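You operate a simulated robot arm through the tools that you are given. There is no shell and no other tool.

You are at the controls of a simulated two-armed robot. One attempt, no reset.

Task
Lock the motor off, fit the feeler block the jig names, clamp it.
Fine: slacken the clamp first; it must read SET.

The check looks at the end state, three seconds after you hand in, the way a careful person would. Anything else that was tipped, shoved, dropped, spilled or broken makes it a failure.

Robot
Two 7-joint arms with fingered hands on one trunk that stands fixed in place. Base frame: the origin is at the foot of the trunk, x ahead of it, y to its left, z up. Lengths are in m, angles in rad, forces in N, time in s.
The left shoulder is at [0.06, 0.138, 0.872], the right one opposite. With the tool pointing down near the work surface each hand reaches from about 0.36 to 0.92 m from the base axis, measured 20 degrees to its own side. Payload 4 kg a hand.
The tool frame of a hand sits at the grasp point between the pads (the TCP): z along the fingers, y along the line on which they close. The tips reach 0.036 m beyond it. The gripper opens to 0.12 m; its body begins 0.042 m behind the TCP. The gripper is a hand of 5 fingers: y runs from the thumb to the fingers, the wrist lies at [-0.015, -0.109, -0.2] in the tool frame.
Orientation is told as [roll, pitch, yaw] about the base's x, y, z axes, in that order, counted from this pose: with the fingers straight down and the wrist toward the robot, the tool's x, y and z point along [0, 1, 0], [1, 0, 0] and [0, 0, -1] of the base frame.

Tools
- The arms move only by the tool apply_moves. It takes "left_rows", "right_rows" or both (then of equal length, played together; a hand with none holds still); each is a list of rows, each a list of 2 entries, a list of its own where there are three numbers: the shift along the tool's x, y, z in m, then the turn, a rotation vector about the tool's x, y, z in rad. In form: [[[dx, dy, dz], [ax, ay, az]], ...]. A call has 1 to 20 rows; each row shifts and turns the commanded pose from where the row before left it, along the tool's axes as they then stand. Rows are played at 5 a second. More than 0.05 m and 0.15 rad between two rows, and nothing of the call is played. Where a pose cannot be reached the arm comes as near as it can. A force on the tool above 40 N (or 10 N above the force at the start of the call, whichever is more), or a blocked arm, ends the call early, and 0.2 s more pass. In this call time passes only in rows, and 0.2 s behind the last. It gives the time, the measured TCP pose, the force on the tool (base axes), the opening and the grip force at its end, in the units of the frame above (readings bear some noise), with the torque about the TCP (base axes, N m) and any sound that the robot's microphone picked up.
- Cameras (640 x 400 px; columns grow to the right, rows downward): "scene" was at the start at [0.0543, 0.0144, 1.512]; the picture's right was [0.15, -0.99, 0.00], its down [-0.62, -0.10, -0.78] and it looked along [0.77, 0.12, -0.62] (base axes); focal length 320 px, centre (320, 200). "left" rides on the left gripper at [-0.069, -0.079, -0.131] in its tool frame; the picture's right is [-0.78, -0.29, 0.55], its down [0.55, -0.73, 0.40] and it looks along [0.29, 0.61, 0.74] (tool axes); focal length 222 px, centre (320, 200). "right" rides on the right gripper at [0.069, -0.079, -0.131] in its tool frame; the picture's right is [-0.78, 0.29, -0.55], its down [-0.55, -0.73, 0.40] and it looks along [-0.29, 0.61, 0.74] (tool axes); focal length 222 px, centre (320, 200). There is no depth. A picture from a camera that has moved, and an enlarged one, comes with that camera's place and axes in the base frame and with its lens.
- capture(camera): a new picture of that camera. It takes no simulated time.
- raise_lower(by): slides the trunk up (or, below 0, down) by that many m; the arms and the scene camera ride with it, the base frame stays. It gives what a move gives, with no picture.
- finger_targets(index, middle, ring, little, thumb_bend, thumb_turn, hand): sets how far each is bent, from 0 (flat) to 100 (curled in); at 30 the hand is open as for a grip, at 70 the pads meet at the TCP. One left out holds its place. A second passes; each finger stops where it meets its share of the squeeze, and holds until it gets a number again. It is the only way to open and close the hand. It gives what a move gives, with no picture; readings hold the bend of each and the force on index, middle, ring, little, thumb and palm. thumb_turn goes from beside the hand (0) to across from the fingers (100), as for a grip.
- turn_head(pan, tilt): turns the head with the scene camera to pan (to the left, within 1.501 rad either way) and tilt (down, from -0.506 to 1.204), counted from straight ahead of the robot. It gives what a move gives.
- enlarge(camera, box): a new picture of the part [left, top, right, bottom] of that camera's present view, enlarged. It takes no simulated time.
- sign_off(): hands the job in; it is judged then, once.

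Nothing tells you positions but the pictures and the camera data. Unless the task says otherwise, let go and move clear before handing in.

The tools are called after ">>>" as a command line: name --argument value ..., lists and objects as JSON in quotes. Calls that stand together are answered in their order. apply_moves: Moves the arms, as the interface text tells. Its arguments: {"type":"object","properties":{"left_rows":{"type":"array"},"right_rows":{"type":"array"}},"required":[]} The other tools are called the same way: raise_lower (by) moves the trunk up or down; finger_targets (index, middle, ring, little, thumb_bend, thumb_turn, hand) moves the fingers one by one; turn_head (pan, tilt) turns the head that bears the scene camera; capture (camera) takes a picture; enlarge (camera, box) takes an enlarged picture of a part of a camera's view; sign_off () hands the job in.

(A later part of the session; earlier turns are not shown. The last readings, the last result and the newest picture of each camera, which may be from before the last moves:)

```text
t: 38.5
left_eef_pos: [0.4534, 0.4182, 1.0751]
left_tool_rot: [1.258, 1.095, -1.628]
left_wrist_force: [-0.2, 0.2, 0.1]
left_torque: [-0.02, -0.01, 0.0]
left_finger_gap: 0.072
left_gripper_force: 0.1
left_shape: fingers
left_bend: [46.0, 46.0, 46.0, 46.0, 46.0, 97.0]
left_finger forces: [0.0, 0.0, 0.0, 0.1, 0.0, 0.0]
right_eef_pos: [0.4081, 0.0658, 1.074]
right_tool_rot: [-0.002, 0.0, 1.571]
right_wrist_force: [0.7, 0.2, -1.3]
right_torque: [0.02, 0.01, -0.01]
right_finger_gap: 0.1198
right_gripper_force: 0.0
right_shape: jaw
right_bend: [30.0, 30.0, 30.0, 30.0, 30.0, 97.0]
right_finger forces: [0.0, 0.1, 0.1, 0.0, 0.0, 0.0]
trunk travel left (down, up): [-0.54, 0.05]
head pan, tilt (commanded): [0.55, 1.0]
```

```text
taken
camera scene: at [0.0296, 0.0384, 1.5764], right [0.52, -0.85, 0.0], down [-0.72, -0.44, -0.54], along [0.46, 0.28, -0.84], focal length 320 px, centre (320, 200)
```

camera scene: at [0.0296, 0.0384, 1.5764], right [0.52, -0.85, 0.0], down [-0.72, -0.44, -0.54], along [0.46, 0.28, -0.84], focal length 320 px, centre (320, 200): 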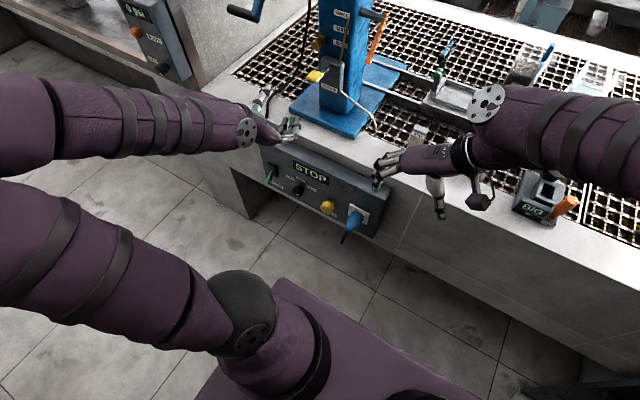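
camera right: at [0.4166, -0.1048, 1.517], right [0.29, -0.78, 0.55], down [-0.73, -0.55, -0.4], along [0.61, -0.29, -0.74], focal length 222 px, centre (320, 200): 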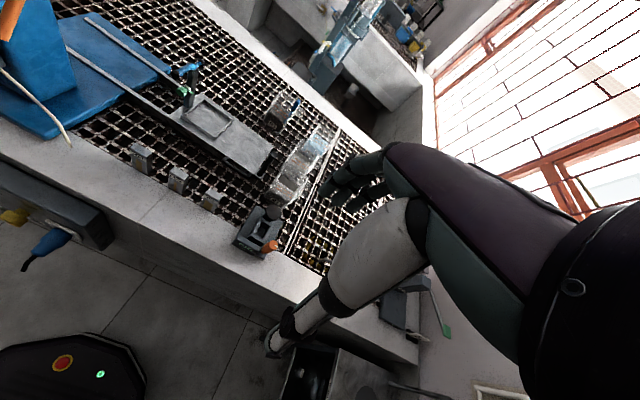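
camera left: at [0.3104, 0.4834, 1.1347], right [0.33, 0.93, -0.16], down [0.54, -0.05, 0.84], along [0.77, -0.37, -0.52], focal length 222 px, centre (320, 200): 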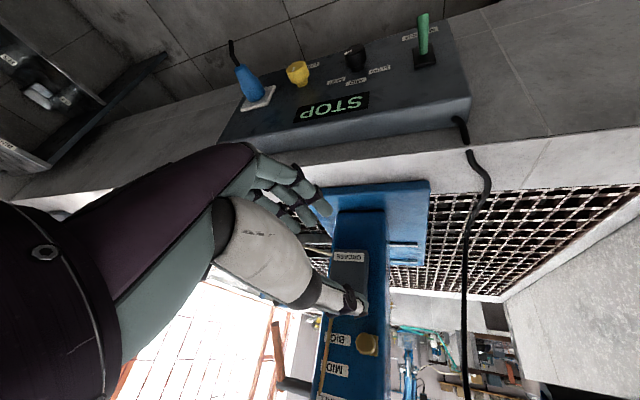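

Right hand is in position in front of the bench. I'll now pitch its fingers forward in place, ~65° first.

>>> apply_moves --right_rows '[[[0, 0.03, 0], [0, -0.1428, 0]], [[0, 0.03, 0], [0, -0.1428, 0]], [[0, 0.03, 0], [0, -0.1428, 0]], [[0, 0.03, 0], [0, -0.1428, 0]], [[0, 0, 0], [0, -0.1428, 0]], [[0, 0, 0], [0, -0.1428, 0]], [[0, 0, 0], [0, -0.1428, 0]], [[0, 0, 0], [0, -0.1428, 0]]]'

>>> capture --camera "scene"

>>> capture --camera "right"

```text
t: 40.1
left_eef_pos: [0.4532, 0.4174, 1.0756]
left_tool_rot: [1.26, 1.095, -1.627]
left_wrist_force: [0.2, -0.7, 0.0]
left_torque: [0.01, 0.01, -0.03]
left_finger_gap: 0.0721
left_gripper_force: 0.0
left_shape: fingers
left_bend: [46.0, 46.0, 46.0, 46.0, 46.0, 97.0]
left_finger forces: [0.1, 0.0, 0.0, 0.0, 0.0, 0.1]
right_eef_pos: [0.4455, 0.1463, 1.1041]
right_tool_rot: [-0.881, -0.198, 1.434]
right_wrist_force: [-0.3, -0.4, -0.7]
right_torque: [-0.01, 0.0, 0.01]
right_finger_gap: 0.12
right_gripper_force: 0.1
right_shape: jaw
right_bend: [30.0, 30.0, 30.0, 30.0, 30.0, 97.0]
right_finger forces: [0.0, 0.0, 0.0, 0.1, 0.0, 0.1]
trunk travel left (down, up): [-0.54, 0.05]
head pan, tilt (commanded): [0.55, 1.0]
stopped in row 8 (right hand): the arm was blocked; the commanded pose is now the measured one
```

```text
taken
camera scene: at [0.0277, 0.0381, 1.5765], right [0.52, -0.85, 0.0], down [-0.72, -0.44, -0.54], along [0.46, 0.28, -0.84], focal length 320 px, centre (320, 200)
```

scene: 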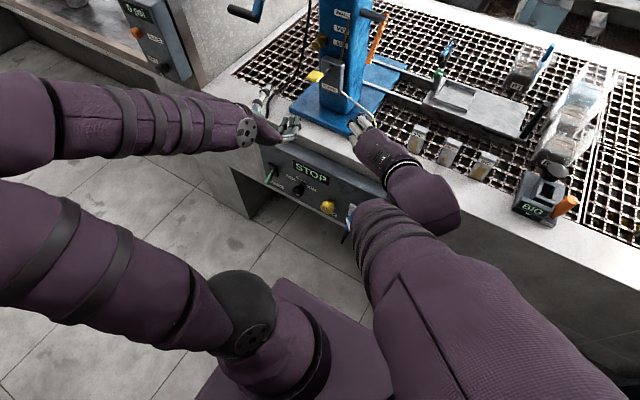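

```text
taken
camera right: at [0.2902, 0.0848, 1.1179], right [0.09, 0.09, 0.99], down [0.55, -0.84, 0.02], along [0.83, 0.54, -0.12], focal length 222 px, centre (320, 200)
```

right: 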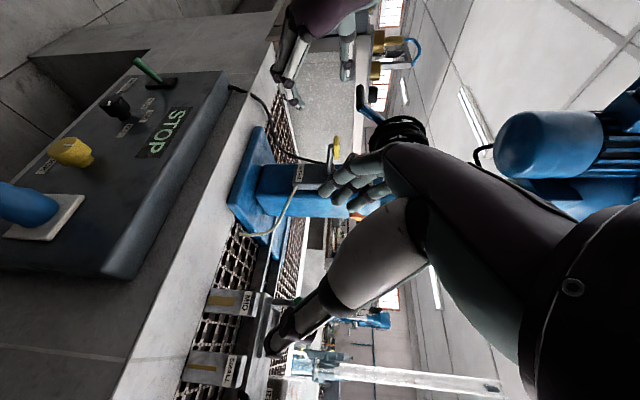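

The right arm's elbow swung up, but the hand is clear of everything. I'll bring it down and slightly left toward knob height and watch how the posture settles.

>>> apply_moves --right_rows '[[[0.0387, 0.0056, 0.0191], [0, 0, 0]], [[0.0387, 0.0056, 0.0191], [0, 0, 0]], [[0.0387, 0.0056, 0.0191], [0, 0, 0]]]'

>>> capture --camera "scene"

```text
t: 40.9
left_eef_pos: [0.454, 0.4194, 1.0751]
left_tool_rot: [1.26, 1.093, -1.629]
left_wrist_force: [0.4, 1.2, 0.4]
left_torque: [-0.03, -0.02, -0.04]
left_finger_gap: 0.072
left_gripper_force: 0.1
left_shape: fingers
left_bend: [46.0, 46.0, 46.0, 46.0, 46.0, 97.0]
left_finger forces: [0.0, 0.0, 0.1, 0.0, 0.0, 0.1]
right_eef_pos: [0.4213, 0.1918, 0.9814]
right_tool_rot: [-0.882, -0.194, 1.435]
right_wrist_force: [-0.1, 0.4, 0.5]
right_torque: [-0.02, -0.01, -0.02]
right_finger_gap: 0.12
right_gripper_force: 0.0
right_shape: jaw
right_bend: [30.0, 30.0, 30.0, 30.0, 30.0, 97.0]
right_finger forces: [0.0, 0.1, 0.0, 0.0, 0.0, 0.0]
trunk travel left (down, up): [-0.54, 0.05]
head pan, tilt (commanded): [0.55, 1.0]
```

```text
taken
camera scene: at [0.0288, 0.0403, 1.5763], right [0.52, -0.85, 0.0], down [-0.72, -0.44, -0.54], along [0.46, 0.28, -0.84], focal length 320 px, centre (320, 200)
```

scene: 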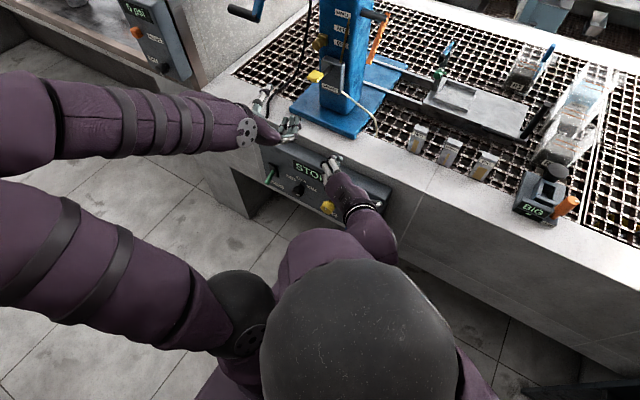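

No reach trouble now; the right elbow sits high in front of the chest. I'll continue down and left toward the knob, and narrow the opening.

>>> apply_moves --right_rows '[[[0.035, 0.0115, 0.0254], [0, 0, 0]], [[0.035, 0.0115, 0.0254], [0, 0, 0]], [[0.035, 0.0115, 0.0254], [0, 0, 0]]]'

>>> finger_targets --hand "right" --index 46 --middle 46 --ring 46 --little 46 --thumb_bend 46

>>> capture --camera "scene"

>>> capture --camera "right"

```text
t: 41.7
left_eef_pos: [0.4528, 0.4168, 1.075]
left_tool_rot: [1.261, 1.092, -1.628]
left_wrist_force: [-0.6, -0.5, -0.1]
left_torque: [0.0, -0.01, -0.02]
left_finger_gap: 0.072
left_gripper_force: 0.1
left_shape: fingers
left_bend: [46.0, 46.0, 46.0, 46.0, 46.0, 97.0]
left_finger forces: [0.0, 0.0, 0.0, 0.0, 0.0, 0.1]
right_eef_pos: [0.4203, 0.2512, 0.8619]
right_tool_rot: [-0.882, -0.198, 1.435]
right_wrist_force: [-0.5, 0.1, -0.3]
right_torque: [0.01, -0.01, -0.02]
right_finger_gap: 0.1201
right_gripper_force: 0.0
right_shape: jaw
right_bend: [30.0, 30.0, 30.0, 30.0, 30.0, 97.0]
right_finger forces: [0.0, 0.1, 0.0, 0.0, 0.0, 0.1]
trunk travel left (down, up): [-0.54, 0.05]
head pan, tilt (commanded): [0.55, 1.0]
```

```text
t: 42.7
left_eef_pos: [0.4535, 0.4174, 1.0751]
left_tool_rot: [1.261, 1.092, -1.63]
left_wrist_force: [-0.5, -0.3, -0.5]
left_torque: [-0.01, 0.02, -0.01]
left_finger_gap: 0.0722
left_gripper_force: 0.0
left_shape: fingers
left_bend: [46.0, 46.0, 46.0, 46.0, 46.0, 97.0]
left_finger forces: [0.0, 0.0, 0.0, 0.1, 0.0, 0.0]
right_eef_pos: [0.4207, 0.2513, 0.8627]
right_tool_rot: [-0.881, -0.2, 1.436]
right_wrist_force: [0.0, 0.4, -0.4]
right_torque: [-0.01, -0.03, 0.04]
right_finger_gap: 0.0722
right_gripper_force: 0.0
right_shape: fingers
right_bend: [46.0, 46.0, 46.0, 46.0, 46.0, 97.0]
right_finger forces: [0.0, 0.0, 0.0, 0.0, 0.0, 0.0]
trunk travel left (down, up): [-0.54, 0.05]
head pan, tilt (commanded): [0.55, 1.0]
```

```text
taken
camera scene: at [0.0288, 0.0377, 1.5764], right [0.52, -0.85, 0.0], down [-0.72, -0.44, -0.54], along [0.46, 0.28, -0.84], focal length 320 px, centre (320, 200)
```

scene: 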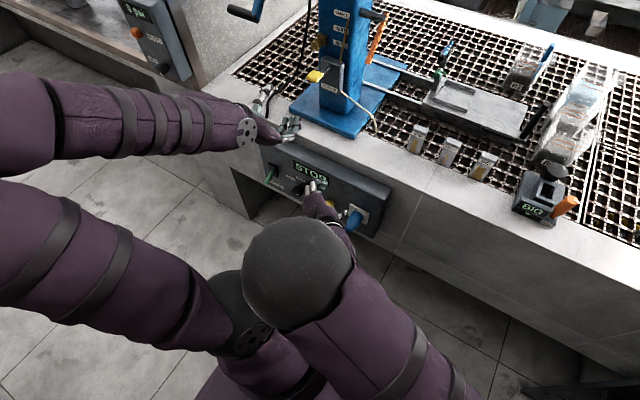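

```text
taken
camera right: at [0.2647, 0.189, 0.876], right [0.09, 0.09, 0.99], down [0.55, -0.84, 0.02], along [0.83, 0.54, -0.12], focal length 222 px, centre (320, 200)
```

right: 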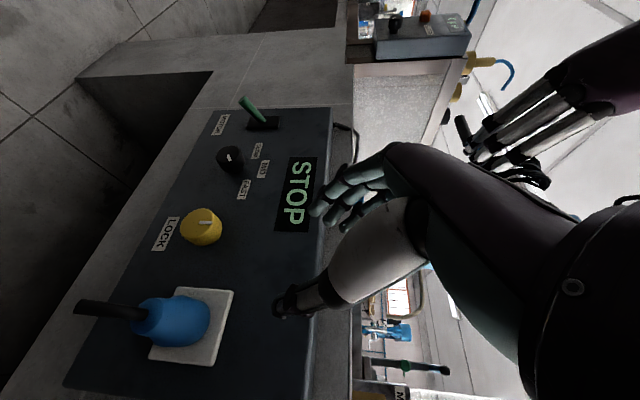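

Excellent view of the panel from the right hand. I'll square the hand up (fingers forward, closing line horizontal) and move it down to a pre-grip spot in front of the knob.

>>> apply_moves --right_rows '[[[0, 0, 0], [-0.0068, -0.1087, -0.0803]], [[0, 0, 0], [-0.0068, -0.1087, -0.0803]], [[0, 0, 0], [-0.0068, -0.1087, -0.0803]], [[0.0408, 0.0113, 0.0], [0, 0, 0]], [[0.0408, 0.0113, 0.0], [0, 0, 0]]]'

>>> capture --camera "scene"

>>> capture --camera "right"

```text
t: 43.9
left_eef_pos: [0.4523, 0.4166, 1.0765]
left_tool_rot: [1.26, 1.095, -1.628]
left_wrist_force: [0.5, -0.5, -0.4]
left_torque: [0.03, -0.01, 0.0]
left_finger_gap: 0.072
left_gripper_force: 0.0
left_shape: fingers
left_bend: [46.0, 46.0, 46.0, 46.0, 46.0, 97.0]
left_finger forces: [0.0, 0.1, 0.1, 0.0, 0.1, 0.0]
right_eef_pos: [0.4581, 0.2667, 0.8637]
right_tool_rot: [-1.2, -0.156, 1.437]
right_wrist_force: [-0.7, -0.6, 0.7]
right_torque: [-0.02, 0.01, 0.01]
right_finger_gap: 0.0724
right_gripper_force: 0.0
right_shape: fingers
right_bend: [46.0, 46.0, 46.0, 46.0, 46.0, 97.0]
right_finger forces: [0.1, 0.0, 0.0, 0.0, 0.0, 0.1]
trunk travel left (down, up): [-0.54, 0.05]
head pan, tilt (commanded): [0.55, 1.0]
stopped in row 5 (right hand): the arm was blocked; the commanded pose is now the measured one
```

```text
taken
camera scene: at [0.0288, 0.0376, 1.5764], right [0.52, -0.85, 0.0], down [-0.72, -0.44, -0.54], along [0.46, 0.28, -0.84], focal length 320 px, centre (320, 200)
```

scene: 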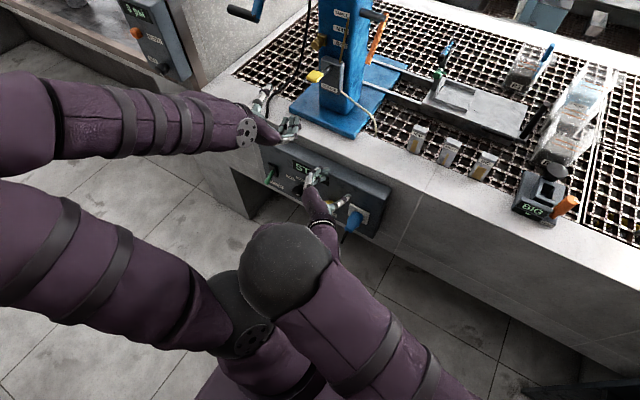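

```text
taken
camera right: at [0.3018, 0.2128, 0.8344], right [-0.2, 0.17, 0.96], down [0.46, -0.85, 0.25], along [0.86, 0.49, 0.1], focal length 222 px, centre (320, 200)
```

right: 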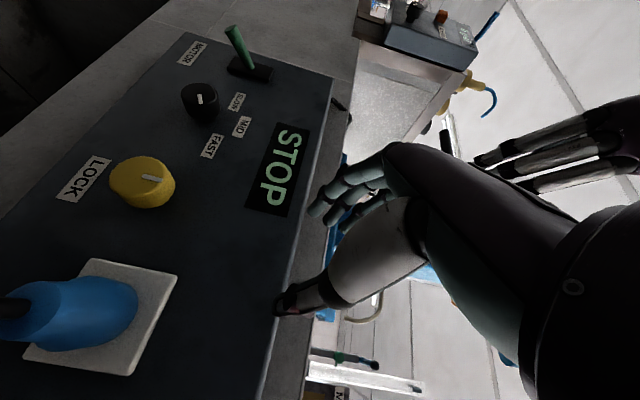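

The right elbow is being blocked by the left shoulder, so crossing over won't work. I'll back the right arm out the way it came and return to the left arm with a better trunk height.

>>> apply_moves --right_rows '[[[-0.0353, -0.0049, -0.0229], [0, 0, 0]], [[-0.0353, -0.0049, -0.0229], [0, 0, 0]], [[-0.0353, -0.0049, -0.0229], [0, 0, 0]], [[0, 0, 0], [0.0068, 0.1087, 0.0803]], [[0, 0, 0], [0.0068, 0.1087, 0.0803]], [[0, 0, 0], [0.0068, 0.1087, 0.0803]]]'

>>> capture --camera "scene"

```text
t: 45.3
left_eef_pos: [0.4536, 0.4168, 1.0756]
left_tool_rot: [1.26, 1.094, -1.629]
left_wrist_force: [0.5, -0.4, -0.8]
left_torque: [-0.02, 0.0, 0.01]
left_finger_gap: 0.0719
left_gripper_force: 0.1
left_shape: fingers
left_bend: [46.0, 46.0, 46.0, 46.0, 46.0, 97.0]
left_finger forces: [0.0, 0.0, 0.0, 0.1, 0.0, 0.0]
right_eef_pos: [0.4275, 0.236, 0.9821]
right_tool_rot: [-0.834, -0.349, 1.287]
right_wrist_force: [0.3, 0.4, 0.2]
right_torque: [-0.01, 0.03, 0.0]
right_finger_gap: 0.0723
right_gripper_force: 0.1
right_shape: fingers
right_bend: [46.0, 46.0, 46.0, 46.0, 46.0, 97.0]
right_finger forces: [0.1, 0.0, 0.0, 0.0, 0.0, 0.1]
trunk travel left (down, up): [-0.54, 0.05]
head pan, tilt (commanded): [0.55, 1.0]
```

```text
taken
camera scene: at [0.0292, 0.0374, 1.5764], right [0.52, -0.85, 0.0], down [-0.72, -0.44, -0.54], along [0.46, 0.28, -0.84], focal length 320 px, centre (320, 200)
```

scene: 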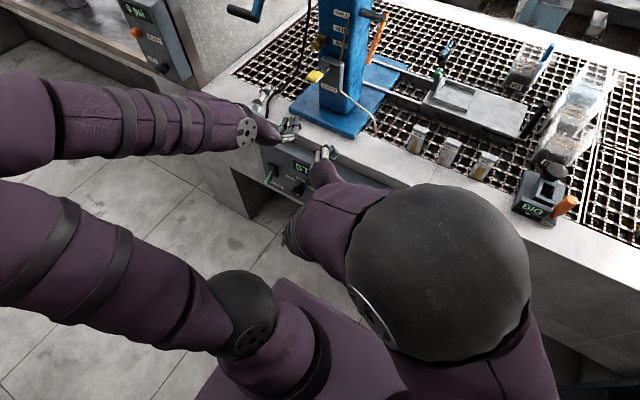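

Clear. I'll move the right hand right and up, then return it to the fingers-down default orientation.

>>> apply_moves --right_rows '[[[-0.0303, -0.0297, -0.0175], [0, 0, 0]], [[-0.0303, -0.0297, -0.0175], [0, 0, 0]], [[-0.0303, -0.0297, -0.0175], [0, 0, 0]], [[-0.0303, -0.0297, -0.0175], [0, 0, 0]], [[-0.0303, -0.0297, -0.0175], [0, 0, 0]], [[-0.0303, -0.0297, -0.0175], [0, 0, 0]], [[0, 0, 0], [0.0797, 0.0487, 0.1053]], [[0, 0, 0], [0.0797, 0.0487, 0.1053]], [[0, 0, 0], [0.0797, 0.0487, 0.1053]], [[0, 0, 0], [0.0797, 0.0487, 0.1053]], [[0, 0, 0], [0.0797, 0.0487, 0.1053]], [[0, 0, 0], [0.0797, 0.0487, 0.1053]], [[0, 0, 0], [0.0797, 0.0487, 0.1053]], [[0, 0, 0], [0.0797, 0.0487, 0.1053]], [[0, 0, 0], [0.0797, 0.0487, 0.1053]], [[0, 0, 0], [0.0797, 0.0487, 0.1053]]]'

>>> capture --camera "scene"

```text
t: 48.7
left_eef_pos: [0.4527, 0.4162, 1.0756]
left_tool_rot: [1.26, 1.094, -1.628]
left_wrist_force: [0.5, 0.0, 0.7]
left_torque: [0.0, -0.01, 0.0]
left_finger_gap: 0.0722
left_gripper_force: 0.1
left_shape: fingers
left_bend: [46.0, 46.0, 46.0, 46.0, 46.0, 97.0]
left_finger forces: [0.0, 0.0, 0.1, 0.1, 0.0, 0.1]
right_eef_pos: [0.4106, 0.0728, 1.0723]
right_tool_rot: [-0.002, 0.002, -0.001]
right_wrist_force: [0.6, -0.7, 0.1]
right_torque: [-0.02, 0.01, 0.01]
right_finger_gap: 0.072
right_gripper_force: 0.0
right_shape: fingers
right_bend: [46.0, 46.0, 46.0, 46.0, 46.0, 97.0]
right_finger forces: [0.1, 0.0, 0.0, 0.0, 0.0, 0.1]
right hand out of reach, approached as far as the arm can: row 5, 6
trunk travel left (down, up): [-0.54, 0.05]
head pan, tilt (commanded): [0.55, 1.0]
```

```text
taken
camera scene: at [0.0291, 0.0374, 1.5764], right [0.52, -0.85, 0.0], down [-0.72, -0.44, -0.54], along [0.46, 0.28, -0.84], focal length 320 px, centre (320, 200)
```

scene: 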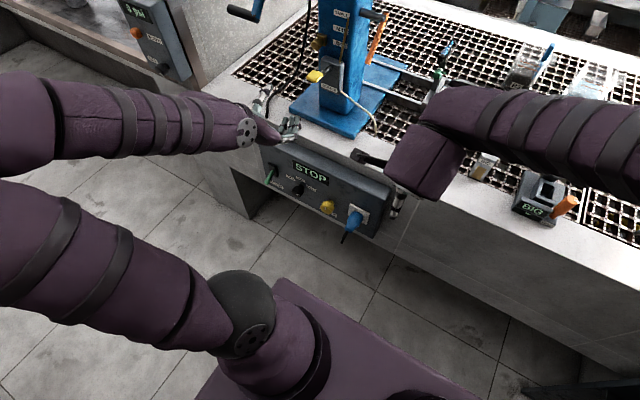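

Right arm is back in its natural posture. I'll move it further right and up, and roll the left hand back to fingers-right.

>>> apply_moves --right_rows '[[[-0.045, 0, -0.02], [0, 0, 0]], [[-0.045, 0, -0.02], [0, 0, 0]], [[-0.045, 0, -0.02], [0, 0, 0]], [[-0.045, 0, -0.02], [0, 0, 0]], [[-0.045, 0, -0.02], [0, 0, 0]], [[-0.045, 0, -0.02], [0, 0, 0]], [[-0.045, 0, -0.02], [0, 0, 0]], [[-0.02, 0, -0.045], [0, 0, 0]], [[0, 0, -0.05], [0, 0, 0]], [[0, 0, -0.05], [0, 0, 0]]]' --left_rows '[[[0, 0, 0], [-0.0352, 0.0036, -0.1321]], [[0, 0, 0], [-0.0352, 0.0036, -0.1321]], [[0, 0, 0], [-0.0352, 0.0036, -0.1321]], [[0, 0, 0], [-0.0352, 0.0036, -0.1321]], [[0, 0, 0], [-0.0352, 0.0036, -0.1321]], [[0, 0, 0], [-0.0352, 0.0036, -0.1321]], [[0, 0, 0], [-0.0352, 0.0036, -0.1321]], [[0, 0, 0], [-0.0352, 0.0036, -0.1321]], [[0, 0, 0], [0, 0, 0]], [[0, 0, 0], [0, 0, 0]]]'

>>> capture --camera "scene"

```text
t: 50.9
left_eef_pos: [0.4515, 0.4161, 1.0758]
left_tool_rot: [1.311, -0.001, -1.6]
left_wrist_force: [-0.7, -0.1, -0.3]
left_torque: [0.01, -0.01, 0.0]
left_finger_gap: 0.0722
left_gripper_force: 0.1
left_shape: fingers
left_bend: [46.0, 46.0, 46.0, 46.0, 46.0, 97.0]
left_finger forces: [0.0, 0.0, 0.1, 0.0, 0.0, 0.0]
right_eef_pos: [0.4117, -0.2624, 1.3573]
right_tool_rot: [0.0, -0.002, 0.001]
right_wrist_force: [0.2, -0.3, 0.8]
right_torque: [-0.02, 0.01, -0.02]
right_finger_gap: 0.072
right_gripper_force: 0.1
right_shape: fingers
right_bend: [46.0, 46.0, 46.0, 46.0, 46.0, 97.0]
right_finger forces: [0.1, 0.1, 0.0, 0.0, 0.0, 0.1]
trunk travel left (down, up): [-0.54, 0.05]
head pan, tilt (commanded): [0.55, 1.0]
```

```text
taken
camera scene: at [0.0288, 0.0381, 1.5763], right [0.52, -0.85, 0.0], down [-0.72, -0.44, -0.54], along [0.46, 0.28, -0.84], focal length 320 px, centre (320, 200)
```

scene: 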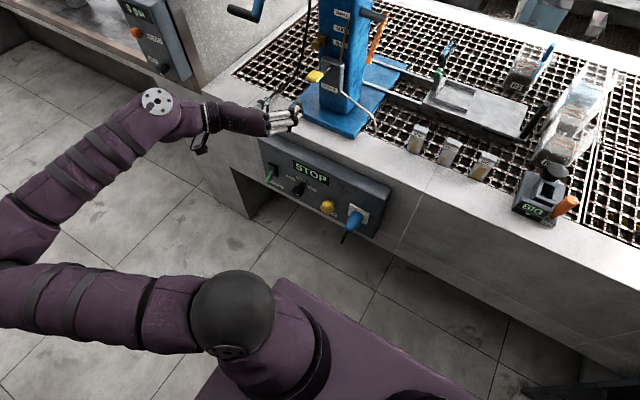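

Left hand is fingers-right again in a comfortable posture. I'll test, in free space above, whether this relative height lets it sit at the knob's y and roll both ways.

>>> apply_moves --left_rows '[[[0, 0.04, 0], [0, 0, 0]], [[0, 0.04, 0], [0, 0, 0]], [[0, 0.04, 0], [0, 0, 0]]]'

>>> apply_moves --left_rows '[[[0, 0, 0], [-0.0334, 0, -0.1257]], [[0, 0, 0], [-0.0334, 0, -0.1257]], [[0, 0, 0], [-0.0334, 0, -0.1257]], [[0, 0, 0], [-0.0334, 0, -0.1257]]]'

>>> capture --camera "scene"

```text
t: 51.7
left_eef_pos: [0.4516, 0.2937, 1.0728]
left_tool_rot: [1.312, 0.002, -1.598]
left_wrist_force: [-0.8, 0.1, -0.3]
left_torque: [0.0, 0.01, 0.04]
left_finger_gap: 0.072
left_gripper_force: 0.1
left_shape: fingers
left_bend: [46.0, 46.0, 46.0, 46.0, 46.0, 97.0]
left_finger forces: [0.0, 0.1, 0.1, 0.0, 0.0, 0.1]
right_eef_pos: [0.4124, -0.2634, 1.3563]
right_tool_rot: [-0.001, 0.0, -0.001]
right_wrist_force: [-0.4, -0.2, -0.3]
right_torque: [-0.01, 0.02, 0.01]
right_finger_gap: 0.0723
right_gripper_force: 0.0
right_shape: fingers
right_bend: [46.0, 46.0, 46.0, 46.0, 46.0, 97.0]
right_finger forces: [0.0, 0.0, 0.0, 0.0, 0.1, 0.0]
trunk travel left (down, up): [-0.54, 0.05]
head pan, tilt (commanded): [0.55, 1.0]
```

```text
t: 52.7
left_eef_pos: [0.4499, 0.2975, 1.0751]
left_tool_rot: [1.311, -0.523, -1.597]
left_wrist_force: [0.0, -0.5, -0.2]
left_torque: [0.01, 0.04, 0.02]
left_finger_gap: 0.0722
left_gripper_force: 0.0
left_shape: fingers
left_bend: [46.0, 46.0, 46.0, 46.0, 46.0, 97.0]
left_finger forces: [0.0, 0.0, 0.0, 0.0, 0.0, 0.0]
right_eef_pos: [0.4114, -0.2622, 1.358]
right_tool_rot: [-0.001, 0.0, 0.001]
right_wrist_force: [-0.6, -0.2, -0.1]
right_torque: [-0.02, 0.03, -0.01]
right_finger_gap: 0.0721
right_gripper_force: 0.1
right_shape: fingers
right_bend: [46.0, 46.0, 46.0, 46.0, 46.0, 97.0]
right_finger forces: [0.0, 0.1, 0.1, 0.1, 0.0, 0.1]
trunk travel left (down, up): [-0.54, 0.05]
head pan, tilt (commanded): [0.55, 1.0]
```

```text
taken
camera scene: at [0.0287, 0.0378, 1.5765], right [0.52, -0.85, 0.0], down [-0.72, -0.44, -0.54], along [0.46, 0.28, -0.84], focal length 320 px, centre (320, 200)
```

scene: 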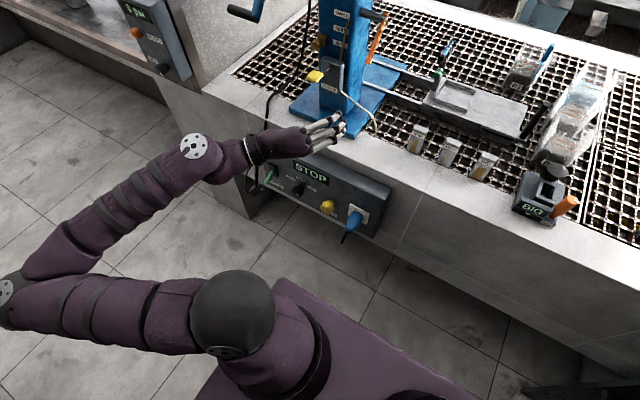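

φ≈60° works without reach warnings here. I'll probe further counterclockwise, then clockwise past the range I need.

>>> apply_moves --left_rows '[[[0, 0, 0], [-0.0334, 0, -0.1257]], [[0, 0, 0], [-0.0334, 0, -0.1257]], [[0, 0, 0], [-0.0334, 0, -0.1257]]]'

>>> apply_moves --left_rows '[[[0, 0, 0], [0.0334, 0, 0.1257]], [[0, 0, 0], [0.0334, 0, 0.1257]], [[0, 0, 0], [0.0334, 0, 0.1257]], [[0, 0, 0], [0.0334, 0, 0.1257]], [[0, 0, 0], [0.0334, 0, 0.1257]], [[0, 0, 0], [0.0334, 0, 0.1257]], [[0, 0, 0], [0.0334, 0, 0.1257]], [[0, 0, 0], [0.0334, 0, 0.1257]], [[0, 0, 0], [0.0334, 0, 0.1257]], [[0, 0, 0], [0.0334, 0, 0.1257]], [[0, 0, 0], [0.0334, 0, 0.1257]]]'

>>> capture --camera "scene"

```text
t: 53.5
left_eef_pos: [0.4505, 0.2976, 1.0753]
left_tool_rot: [1.312, -0.908, -1.598]
left_wrist_force: [-0.6, 0.5, -0.8]
left_torque: [-0.02, 0.04, 0.02]
left_finger_gap: 0.0718
left_gripper_force: 0.1
left_shape: fingers
left_bend: [46.0, 46.0, 46.0, 46.0, 46.0, 97.0]
left_finger forces: [0.0, 0.0, 0.0, 0.0, 0.0, 0.0]
right_eef_pos: [0.4126, -0.2625, 1.358]
right_tool_rot: [-0.001, 0.0, 0.003]
right_wrist_force: [-0.4, -0.2, -0.3]
right_torque: [0.0, 0.0, -0.01]
right_finger_gap: 0.0722
right_gripper_force: 0.2
right_shape: fingers
right_bend: [46.0, 46.0, 46.0, 46.0, 46.0, 97.0]
right_finger forces: [0.0, 0.0, 0.1, 0.0, 0.0, 0.0]
trunk travel left (down, up): [-0.54, 0.05]
head pan, tilt (commanded): [0.55, 1.0]
```

```text
t: 55.9
left_eef_pos: [0.4496, 0.2961, 1.0774]
left_tool_rot: [1.311, 0.525, -1.6]
left_wrist_force: [0.3, 0.5, -0.2]
left_torque: [0.01, 0.02, 0.05]
left_finger_gap: 0.0721
left_gripper_force: 0.0
left_shape: fingers
left_bend: [46.0, 46.0, 46.0, 46.0, 46.0, 97.0]
left_finger forces: [0.1, 0.0, 0.0, 0.1, 0.1, 0.1]
right_eef_pos: [0.4121, -0.2633, 1.3571]
right_tool_rot: [0.001, 0.0, 0.001]
right_wrist_force: [-0.2, -0.2, -0.6]
right_torque: [0.01, 0.02, -0.05]
right_finger_gap: 0.0723
right_gripper_force: 0.0
right_shape: fingers
right_bend: [46.0, 46.0, 46.0, 46.0, 46.0, 97.0]
right_finger forces: [0.0, 0.0, 0.0, 0.0, 0.0, 0.0]
trunk travel left (down, up): [-0.54, 0.05]
head pan, tilt (commanded): [0.55, 1.0]
```

```text
taken
camera scene: at [0.029, 0.0367, 1.5764], right [0.52, -0.85, 0.0], down [-0.72, -0.44, -0.54], along [0.46, 0.28, -0.84], focal length 320 px, centre (320, 200)
```

scene: 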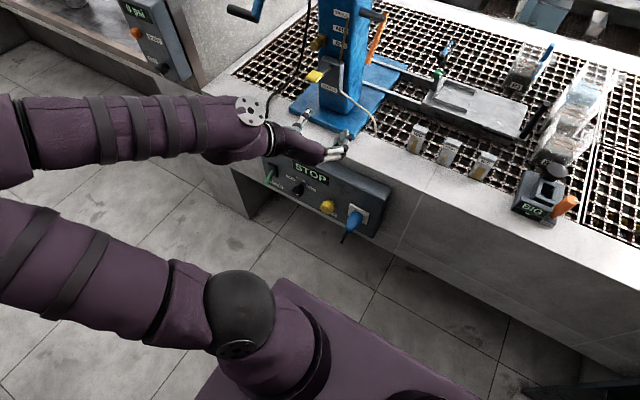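

At this relative height the left hand can roll from about 38° to 120° freely — well over what's needed. I'll pre-roll fully counterclockwise, back off slightly, then lower the trunk to bring this posture to knob height.

>>> apply_moves --left_rows '[[[-0.0078, 0, -0.029], [0, 0, 0]], [[0, 0, 0], [-0.0328, 0, -0.1225]], [[0, 0, 0], [-0.0328, 0, -0.1225]], [[0, 0, 0], [-0.0328, 0, -0.1225]], [[0, 0, 0], [-0.0328, 0, -0.1225]], [[0, 0, 0], [-0.0328, 0, -0.1225]], [[0, 0, 0], [-0.0328, 0, -0.1225]], [[0, 0, 0], [-0.0328, 0, -0.1225]], [[0, 0, 0], [-0.0328, 0, -0.1225]], [[0, 0, 0], [-0.0328, 0, -0.1225]], [[0, 0, 0], [-0.0328, 0, -0.1225]], [[0, 0, 0], [-0.0328, 0, -0.1225]]]'

>>> capture --camera "scene"

```text
t: 58.5
left_eef_pos: [0.4308, 0.3068, 1.0837]
left_tool_rot: [1.312, -0.878, -1.601]
left_wrist_force: [-0.8, -0.3, -0.8]
left_torque: [-0.02, 0.01, -0.03]
left_finger_gap: 0.0721
left_gripper_force: 0.2
left_shape: fingers
left_bend: [46.0, 46.0, 46.0, 46.0, 46.0, 97.0]
left_finger forces: [0.0, 0.1, 0.0, 0.1, 0.0, 0.0]
left hand out of reach, approached as far as the arm can: row 1
right_eef_pos: [0.4124, -0.2619, 1.3581]
right_tool_rot: [0.0, -0.001, 0.002]
right_wrist_force: [0.6, 0.5, 0.4]
right_torque: [-0.02, -0.01, -0.01]
right_finger_gap: 0.0722
right_gripper_force: 0.1
right_shape: fingers
right_bend: [46.0, 46.0, 46.0, 46.0, 46.0, 97.0]
right_finger forces: [0.0, 0.0, 0.0, 0.1, 0.0, 0.0]
trunk travel left (down, up): [-0.54, 0.05]
head pan, tilt (commanded): [0.55, 1.0]
```

```text
taken
camera scene: at [0.0288, 0.0377, 1.5764], right [0.52, -0.85, 0.0], down [-0.72, -0.44, -0.54], along [0.46, 0.28, -0.84], focal length 320 px, centre (320, 200)
```

scene: 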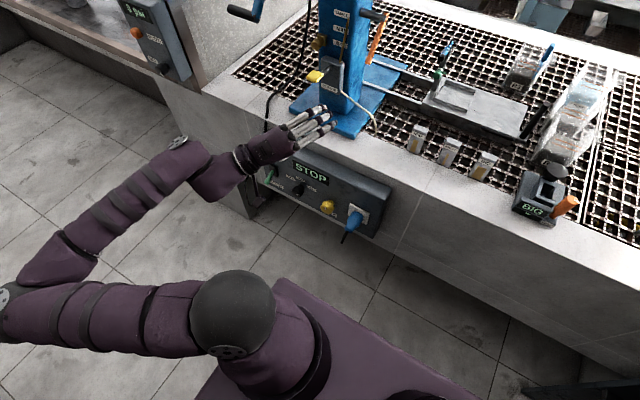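

Posture is good and clear of the panel. I'll lower the trunk by 0.37 m to bring the hand to knob height (tips stay ~0.02 m in front of the knob face).

>>> raise_lower --by -0.2

>>> capture --camera "scene"

>>> capture --camera "left"

```text
t: 60.7
left_eef_pos: [0.4316, 0.3064, 0.8834]
left_tool_rot: [1.313, -0.876, -1.599]
left_wrist_force: [-0.5, 0.4, 0.2]
left_torque: [-0.01, -0.02, -0.02]
left_finger_gap: 0.0719
left_gripper_force: 0.1
left_shape: fingers
left_bend: [46.0, 46.0, 46.0, 46.0, 46.0, 97.0]
left_finger forces: [0.1, 0.0, 0.0, 0.0, 0.0, 0.0]
right_eef_pos: [0.4123, -0.2629, 1.1574]
right_tool_rot: [0.001, 0.001, 0.002]
right_wrist_force: [0.9, -1.3, -0.4]
right_torque: [-0.01, 0.02, 0.01]
right_finger_gap: 0.0721
right_gripper_force: 0.1
right_shape: fingers
right_bend: [46.0, 46.0, 46.0, 46.0, 46.0, 97.0]
right_finger forces: [0.0, 0.0, 0.0, 0.0, 0.1, 0.1]
trunk travel left (down, up): [-0.34, 0.25]
head pan, tilt (commanded): [0.55, 1.0]
```

```text
taken
camera scene: at [0.0287, 0.0375, 1.3765], right [0.52, -0.85, 0.0], down [-0.72, -0.44, -0.54], along [0.46, 0.28, -0.84], focal length 320 px, centre (320, 200)
```

scene: 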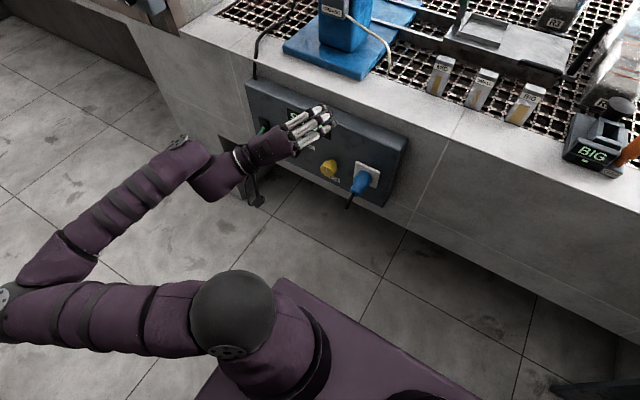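

```text
taken
camera left: at [0.2879, 0.3357, 0.8023], right [0.31, -0.51, -0.8], down [0.55, 0.78, -0.29], along [0.78, -0.35, 0.53], focal length 222 px, centre (320, 200)
```

left: 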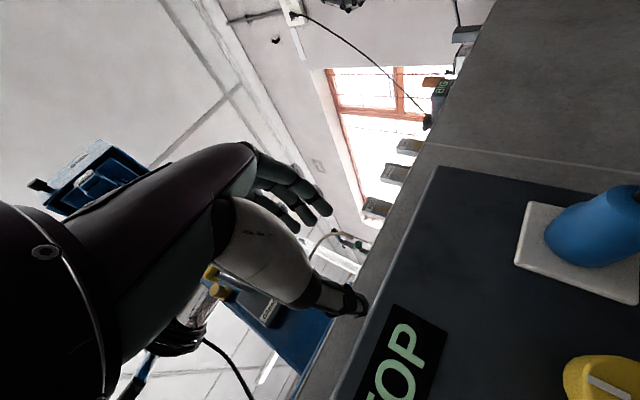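

Clear so far. Lowering the remaining 0.17 m.

>>> raise_lower --by -0.17

>>> capture --camera "scene"

>>> capture --camera "left"

```text
t: 62.6
left_eef_pos: [0.4317, 0.3071, 0.7152]
left_tool_rot: [1.312, -0.874, -1.601]
left_wrist_force: [-1.3, -0.9, 0.1]
left_torque: [0.01, -0.02, 0.01]
left_finger_gap: 0.072
left_gripper_force: 0.0
left_shape: fingers
left_bend: [46.0, 46.0, 46.0, 46.0, 46.0, 97.0]
left_finger forces: [0.1, 0.0, 0.0, 0.0, 0.0, 0.0]
right_eef_pos: [0.4115, -0.2623, 0.9878]
right_tool_rot: [0.001, -0.001, 0.001]
right_wrist_force: [-0.1, 0.1, 0.1]
right_torque: [0.0, 0.02, -0.01]
right_finger_gap: 0.0722
right_gripper_force: 0.1
right_shape: fingers
right_bend: [46.0, 46.0, 46.0, 46.0, 46.0, 97.0]
right_finger forces: [0.0, 0.1, 0.1, 0.0, 0.0, 0.0]
trunk travel left (down, up): [-0.17, 0.42]
head pan, tilt (commanded): [0.55, 1.0]
```

```text
taken
camera scene: at [0.0287, 0.0375, 1.2065], right [0.52, -0.85, 0.0], down [-0.72, -0.44, -0.54], along [0.46, 0.28, -0.84], focal length 320 px, centre (320, 200)
```

scene: 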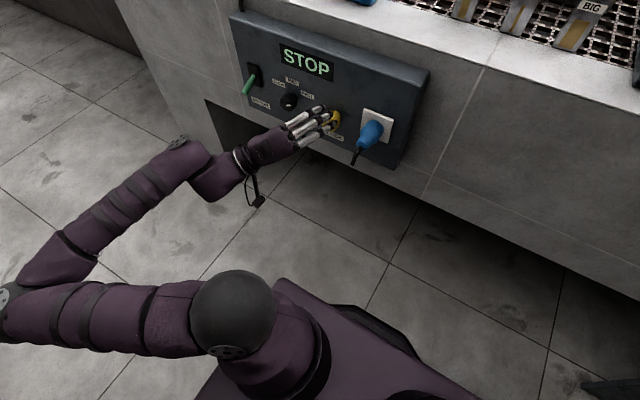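

```text
taken
camera left: at [0.2879, 0.3357, 0.6323], right [0.31, -0.51, -0.8], down [0.55, 0.78, -0.29], along [0.78, -0.35, 0.53], focal length 222 px, centre (320, 200)
```

left: 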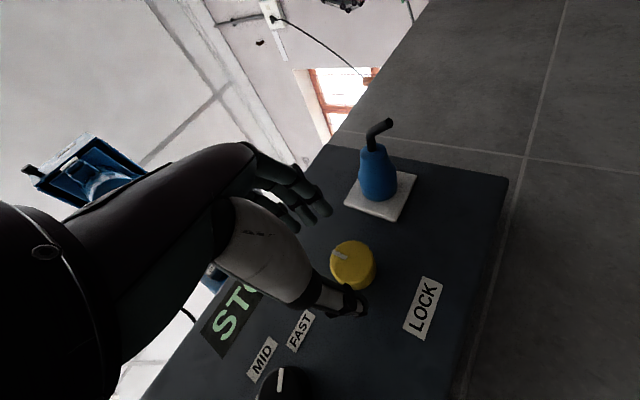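

The knob is right ahead, at the measured place. I'll advance about 0.04 m along the fingers so the tips straddle it.

>>> apply_moves --left_rows '[[[-0.001, -0.0004, 0.02], [0, 0, 0]], [[-0.001, -0.0004, 0.02], [0, 0, 0]]]'

>>> capture --camera "left"

>>> enlarge --camera "scene" --box '[230, 30, 440, 170]'

```text
t: 63.2
left_eef_pos: [0.4684, 0.2983, 0.7051]
left_tool_rot: [1.311, -0.874, -1.602]
left_wrist_force: [0.3, 0.5, 0.3]
left_torque: [0.0, -0.02, -0.01]
left_finger_gap: 0.0721
left_gripper_force: 0.0
left_shape: fingers
left_bend: [46.0, 46.0, 46.0, 46.0, 46.0, 97.0]
left_finger forces: [0.1, 0.0, 0.1, 0.0, 0.0, 0.1]
right_eef_pos: [0.4118, -0.2627, 0.9874]
right_tool_rot: [0.0, 0.0, 0.002]
right_wrist_force: [-0.3, -0.1, -0.1]
right_torque: [0.04, -0.04, 0.02]
right_finger_gap: 0.072
right_gripper_force: 0.0
right_shape: fingers
right_bend: [46.0, 46.0, 46.0, 46.0, 46.0, 97.0]
right_finger forces: [0.0, 0.0, 0.0, 0.0, 0.0, 0.1]
trunk travel left (down, up): [-0.17, 0.42]
head pan, tilt (commanded): [0.55, 1.0]
```

```text
taken
camera left: at [0.3256, 0.3264, 0.6239], right [0.31, -0.51, -0.8], down [0.55, 0.78, -0.29], along [0.78, -0.35, 0.53], focal length 222 px, centre (320, 200)
```

left: 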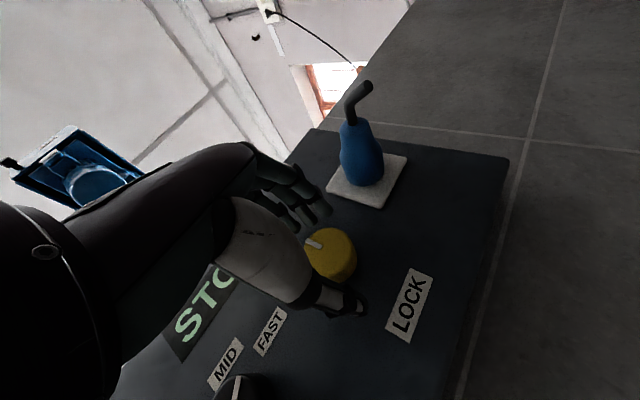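

```text
2.86 times, centred on (335, 100) of scene
camera zoom: at [0.0286, 0.0375, 1.2064], right [0.52, -0.85, 0.0], down [-0.72, -0.44, -0.54], along [0.46, 0.28, -0.84], focal length 915 px, centre (277, 486)
```

zoom: 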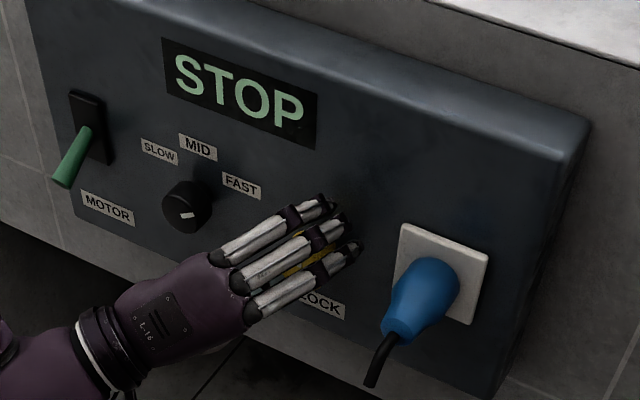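

Well aligned. Closing on the knob.

>>> finger_targets --hand "left" --index 62 --middle 62 --ring 60 --little 60 --thumb_bend 62

>>> capture --camera "left"

```text
t: 64.2
left_eef_pos: [0.4685, 0.2971, 0.7048]
left_tool_rot: [1.31, -0.875, -1.601]
left_wrist_force: [1.2, 1.3, -1.8]
left_torque: [0.01, 0.0, 0.03]
left_finger_gap: 0.0344
left_gripper_force: 4.1
left_shape: fingers
left_bend: [60.0, 60.0, 60.0, 60.0, 58.0, 97.0]
left_finger forces: [1.5, 2.2, 0.0, 0.1, 4.7, 0.0]
right_eef_pos: [0.4119, -0.2637, 0.987]
right_tool_rot: [0.0, -0.001, 0.001]
right_wrist_force: [-0.2, 0.0, 0.3]
right_torque: [0.0, 0.02, -0.03]
right_finger_gap: 0.0723
right_gripper_force: 0.0
right_shape: fingers
right_bend: [46.0, 46.0, 46.0, 46.0, 46.0, 97.0]
right_finger forces: [0.0, 0.0, 0.0, 0.0, 0.0, 0.0]
trunk travel left (down, up): [-0.17, 0.42]
head pan, tilt (commanded): [0.55, 1.0]
```

```text
taken
camera left: at [0.3256, 0.3265, 0.6237], right [0.31, -0.51, -0.8], down [0.55, 0.78, -0.29], along [0.78, -0.35, 0.53], focal length 222 px, centre (320, 200)
```

left: 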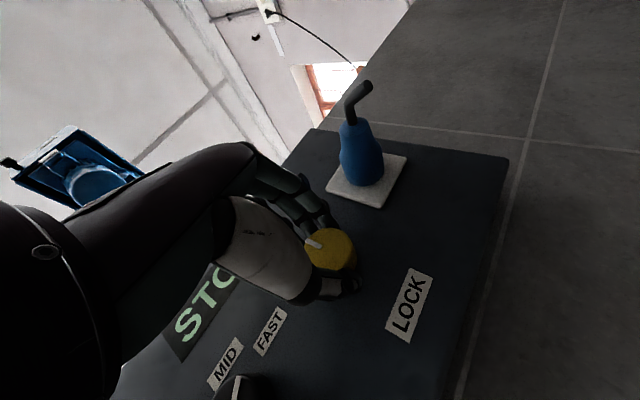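

Gripped evenly. I'll firm the grip and turn clockwise ~0.52 rad, then check.

>>> finger_targets --hand "left" --index 70 --middle 70 --thumb_bend 71

>>> apply_moves --left_rows '[[[0, 0.0008, 0], [0.0361, -0.0025, 0.1248]], [[0, 0.0008, 0], [0.0361, -0.0025, 0.1248]], [[0, 0.0008, 0], [0.0361, -0.0025, 0.1248]], [[0, 0.0008, 0], [0.0361, -0.0025, 0.1248]]]'

>>> capture --camera "left"

>>> enlarge --camera "scene" --box '[230, 30, 440, 170]'

```text
t: 65.2
left_eef_pos: [0.4691, 0.297, 0.7056]
left_tool_rot: [1.313, -0.875, -1.602]
left_wrist_force: [2.6, -2.3, 5.2]
left_torque: [0.08, -0.32, -0.12]
left_finger_gap: 0.0319
left_gripper_force: 15.5
left_shape: fingers
left_bend: [63.0, 63.0, 60.0, 60.0, 62.0, 97.0]
left_finger forces: [7.9, 10.3, 0.0, 0.0, 12.6, 0.0]
right_eef_pos: [0.4109, -0.2627, 0.987]
right_tool_rot: [0.002, 0.0, 0.001]
right_wrist_force: [0.0, -0.1, -0.7]
right_torque: [0.01, -0.02, -0.03]
right_finger_gap: 0.0722
right_gripper_force: 0.2
right_shape: fingers
right_bend: [46.0, 46.0, 46.0, 46.0, 46.0, 97.0]
right_finger forces: [0.1, 0.1, 0.0, 0.1, 0.0, 0.0]
trunk travel left (down, up): [-0.17, 0.42]
head pan, tilt (commanded): [0.55, 1.0]
```

```text
t: 66.2
left_eef_pos: [0.4691, 0.2941, 0.7068]
left_tool_rot: [1.297, -0.353, -1.593]
left_wrist_force: [2.9, -3.6, 3.1]
left_torque: [-0.04, -0.22, -0.3]
left_finger_gap: 0.0319
left_gripper_force: 15.1
left_shape: fingers
left_bend: [63.0, 63.0, 60.0, 60.0, 62.0, 96.0]
left_finger forces: [7.9, 9.4, 0.1, 0.1, 12.8, 0.1]
right_eef_pos: [0.4115, -0.2622, 0.9867]
right_tool_rot: [0.0, 0.0, 0.001]
right_wrist_force: [0.0, 0.3, 0.0]
right_torque: [-0.04, 0.02, -0.01]
right_finger_gap: 0.0719
right_gripper_force: 0.0
right_shape: fingers
right_bend: [46.0, 46.0, 46.0, 46.0, 46.0, 97.0]
right_finger forces: [0.0, 0.1, 0.0, 0.1, 0.0, 0.0]
trunk travel left (down, up): [-0.17, 0.42]
head pan, tilt (commanded): [0.55, 1.0]
```

```text
taken
camera left: at [0.3257, 0.3597, 0.6511], right [0.31, -0.05, -0.95], down [0.55, 0.82, 0.14], along [0.77, -0.57, 0.28], focal length 222 px, centre (320, 200)
```

left: 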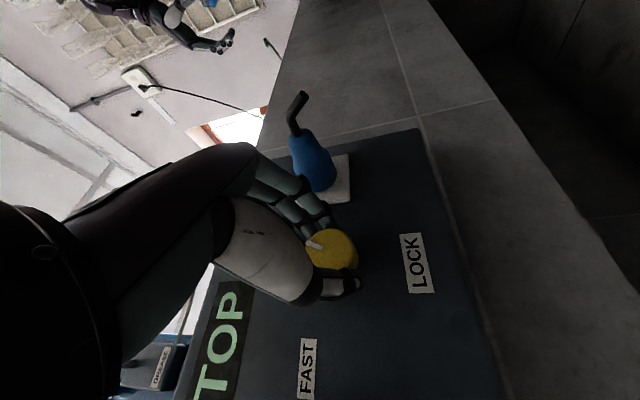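

```text
2.86 times, centred on (335, 100) of scene
camera zoom: at [0.0287, 0.0373, 1.2063], right [0.52, -0.85, 0.0], down [-0.72, -0.44, -0.54], along [0.46, 0.28, -0.84], focal length 915 px, centre (277, 486)
```

zoom: 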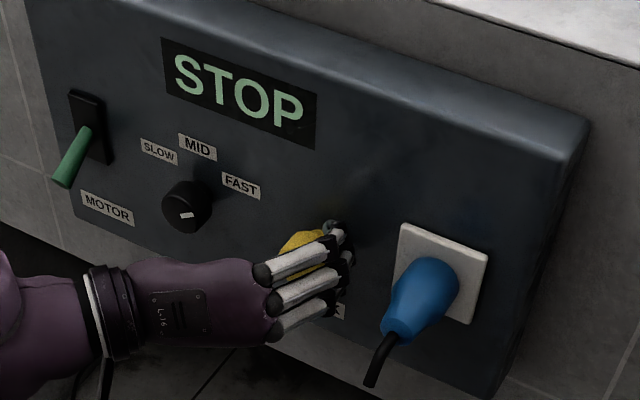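

The knob is turning with the hand (30° so far) with low forces. Continuing clockwise another 0.52 rad.

>>> apply_moves --left_rows '[[[0, 0.0008, 0], [0.0361, -0.0025, 0.1248]], [[0, 0.0008, 0], [0.0361, -0.0025, 0.1248]], [[0, 0.0008, 0], [0.0361, -0.0025, 0.1248]], [[0, 0.0008, 0], [0.0361, -0.0025, 0.1248]]]'

>>> capture --camera "left"

>>> enlarge --camera "scene" --box '[230, 30, 440, 170]'

```text
t: 67.2
left_eef_pos: [0.4685, 0.2918, 0.7071]
left_tool_rot: [1.285, 0.166, -1.592]
left_wrist_force: [3.3, -8.7, -5.8]
left_torque: [-0.08, 0.07, -0.51]
left_finger_gap: 0.032
left_gripper_force: 15.4
left_shape: fingers
left_bend: [62.0, 63.0, 60.0, 60.0, 62.0, 96.0]
left_finger forces: [9.7, 9.9, 0.0, 0.0, 11.9, 0.0]
right_eef_pos: [0.4111, -0.2633, 0.9869]
right_tool_rot: [-0.001, 0.001, -0.001]
right_wrist_force: [0.6, -0.3, -0.5]
right_torque: [0.0, 0.02, 0.06]
right_finger_gap: 0.0724
right_gripper_force: 0.2
right_shape: fingers
right_bend: [46.0, 46.0, 46.0, 46.0, 46.0, 97.0]
right_finger forces: [0.0, 0.0, 0.0, 0.0, 0.0, 0.0]
trunk travel left (down, up): [-0.17, 0.42]
head pan, tilt (commanded): [0.55, 1.0]
```

```text
taken
camera left: at [0.3258, 0.3762, 0.692], right [0.31, 0.43, -0.85], down [0.55, 0.64, 0.53], along [0.77, -0.63, -0.04], focal length 222 px, centre (320, 200)
```

left: 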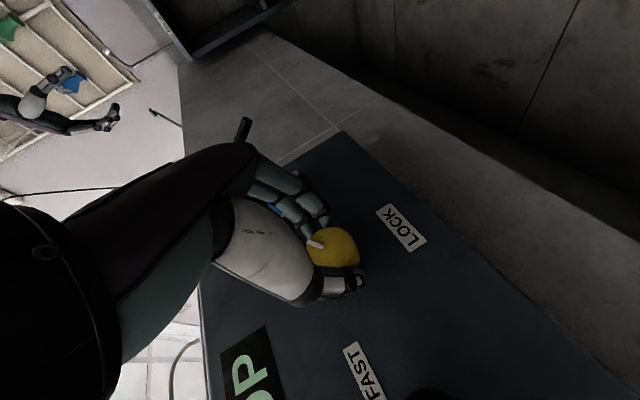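

```text
2.86 times, centred on (335, 100) of scene
camera zoom: at [0.0293, 0.0373, 1.2062], right [0.52, -0.85, 0.0], down [-0.72, -0.44, -0.54], along [0.46, 0.28, -0.84], focal length 915 px, centre (277, 486)
```

zoom: 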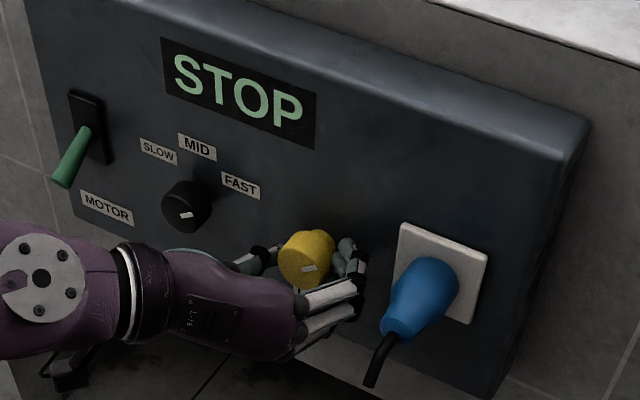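

About 60° turned, mark now pointing right. Continuing to ~90°.

>>> apply_moves --left_rows '[[[0, 0.0012, 0], [0.0361, -0.0025, 0.1248]], [[0, 0.001, 0], [0.0361, -0.0025, 0.1248]], [[0, 0.001, 0], [0.0361, -0.0025, 0.1248]]]'

>>> capture --camera "left"

>>> enlarge --camera "scene" --box '[230, 30, 440, 170]'

```text
t: 68.0
left_eef_pos: [0.4699, 0.289, 0.7047]
left_tool_rot: [1.276, 0.556, -1.595]
left_wrist_force: [1.9, -5.7, -10.0]
left_torque: [-0.11, 0.35, -0.44]
left_finger_gap: 0.0317
left_gripper_force: 16.1
left_shape: fingers
left_bend: [62.0, 63.0, 60.0, 60.0, 63.0, 95.0]
left_finger forces: [10.2, 10.2, 0.0, 0.1, 11.8, 0.0]
right_eef_pos: [0.4119, -0.2622, 0.9877]
right_tool_rot: [0.001, -0.001, 0.002]
right_wrist_force: [-0.3, 0.3, -0.7]
right_torque: [0.01, 0.0, 0.0]
right_finger_gap: 0.0718
right_gripper_force: 0.0
right_shape: fingers
right_bend: [46.0, 46.0, 46.0, 46.0, 46.0, 97.0]
right_finger forces: [0.0, 0.1, 0.1, 0.0, 0.0, 0.0]
trunk travel left (down, up): [-0.17, 0.42]
head pan, tilt (commanded): [0.55, 1.0]
```

```text
taken
camera left: at [0.3259, 0.3735, 0.7244], right [0.31, 0.72, -0.62], down [0.55, 0.39, 0.74], along [0.77, -0.57, -0.27], focal length 222 px, centre (320, 200)
```

left: 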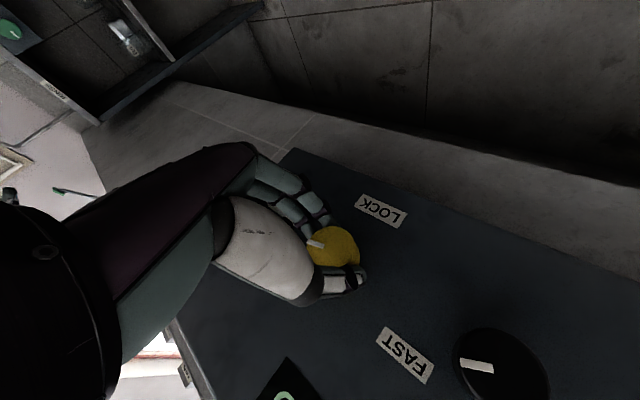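

```text
2.86 times, centred on (335, 100) of scene
camera zoom: at [0.0293, 0.0378, 1.2063], right [0.52, -0.85, 0.0], down [-0.72, -0.44, -0.54], along [0.46, 0.28, -0.84], focal length 915 px, centre (277, 486)
```

zoom: 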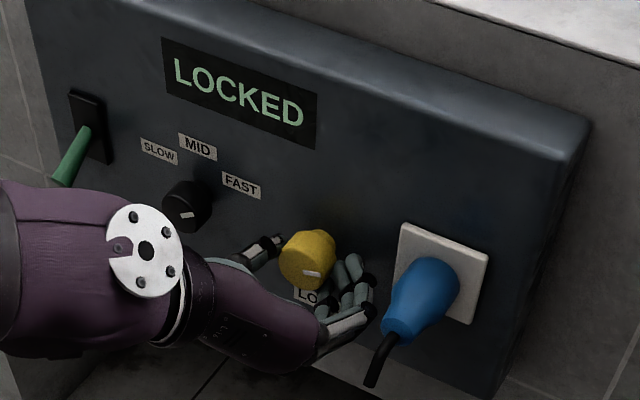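

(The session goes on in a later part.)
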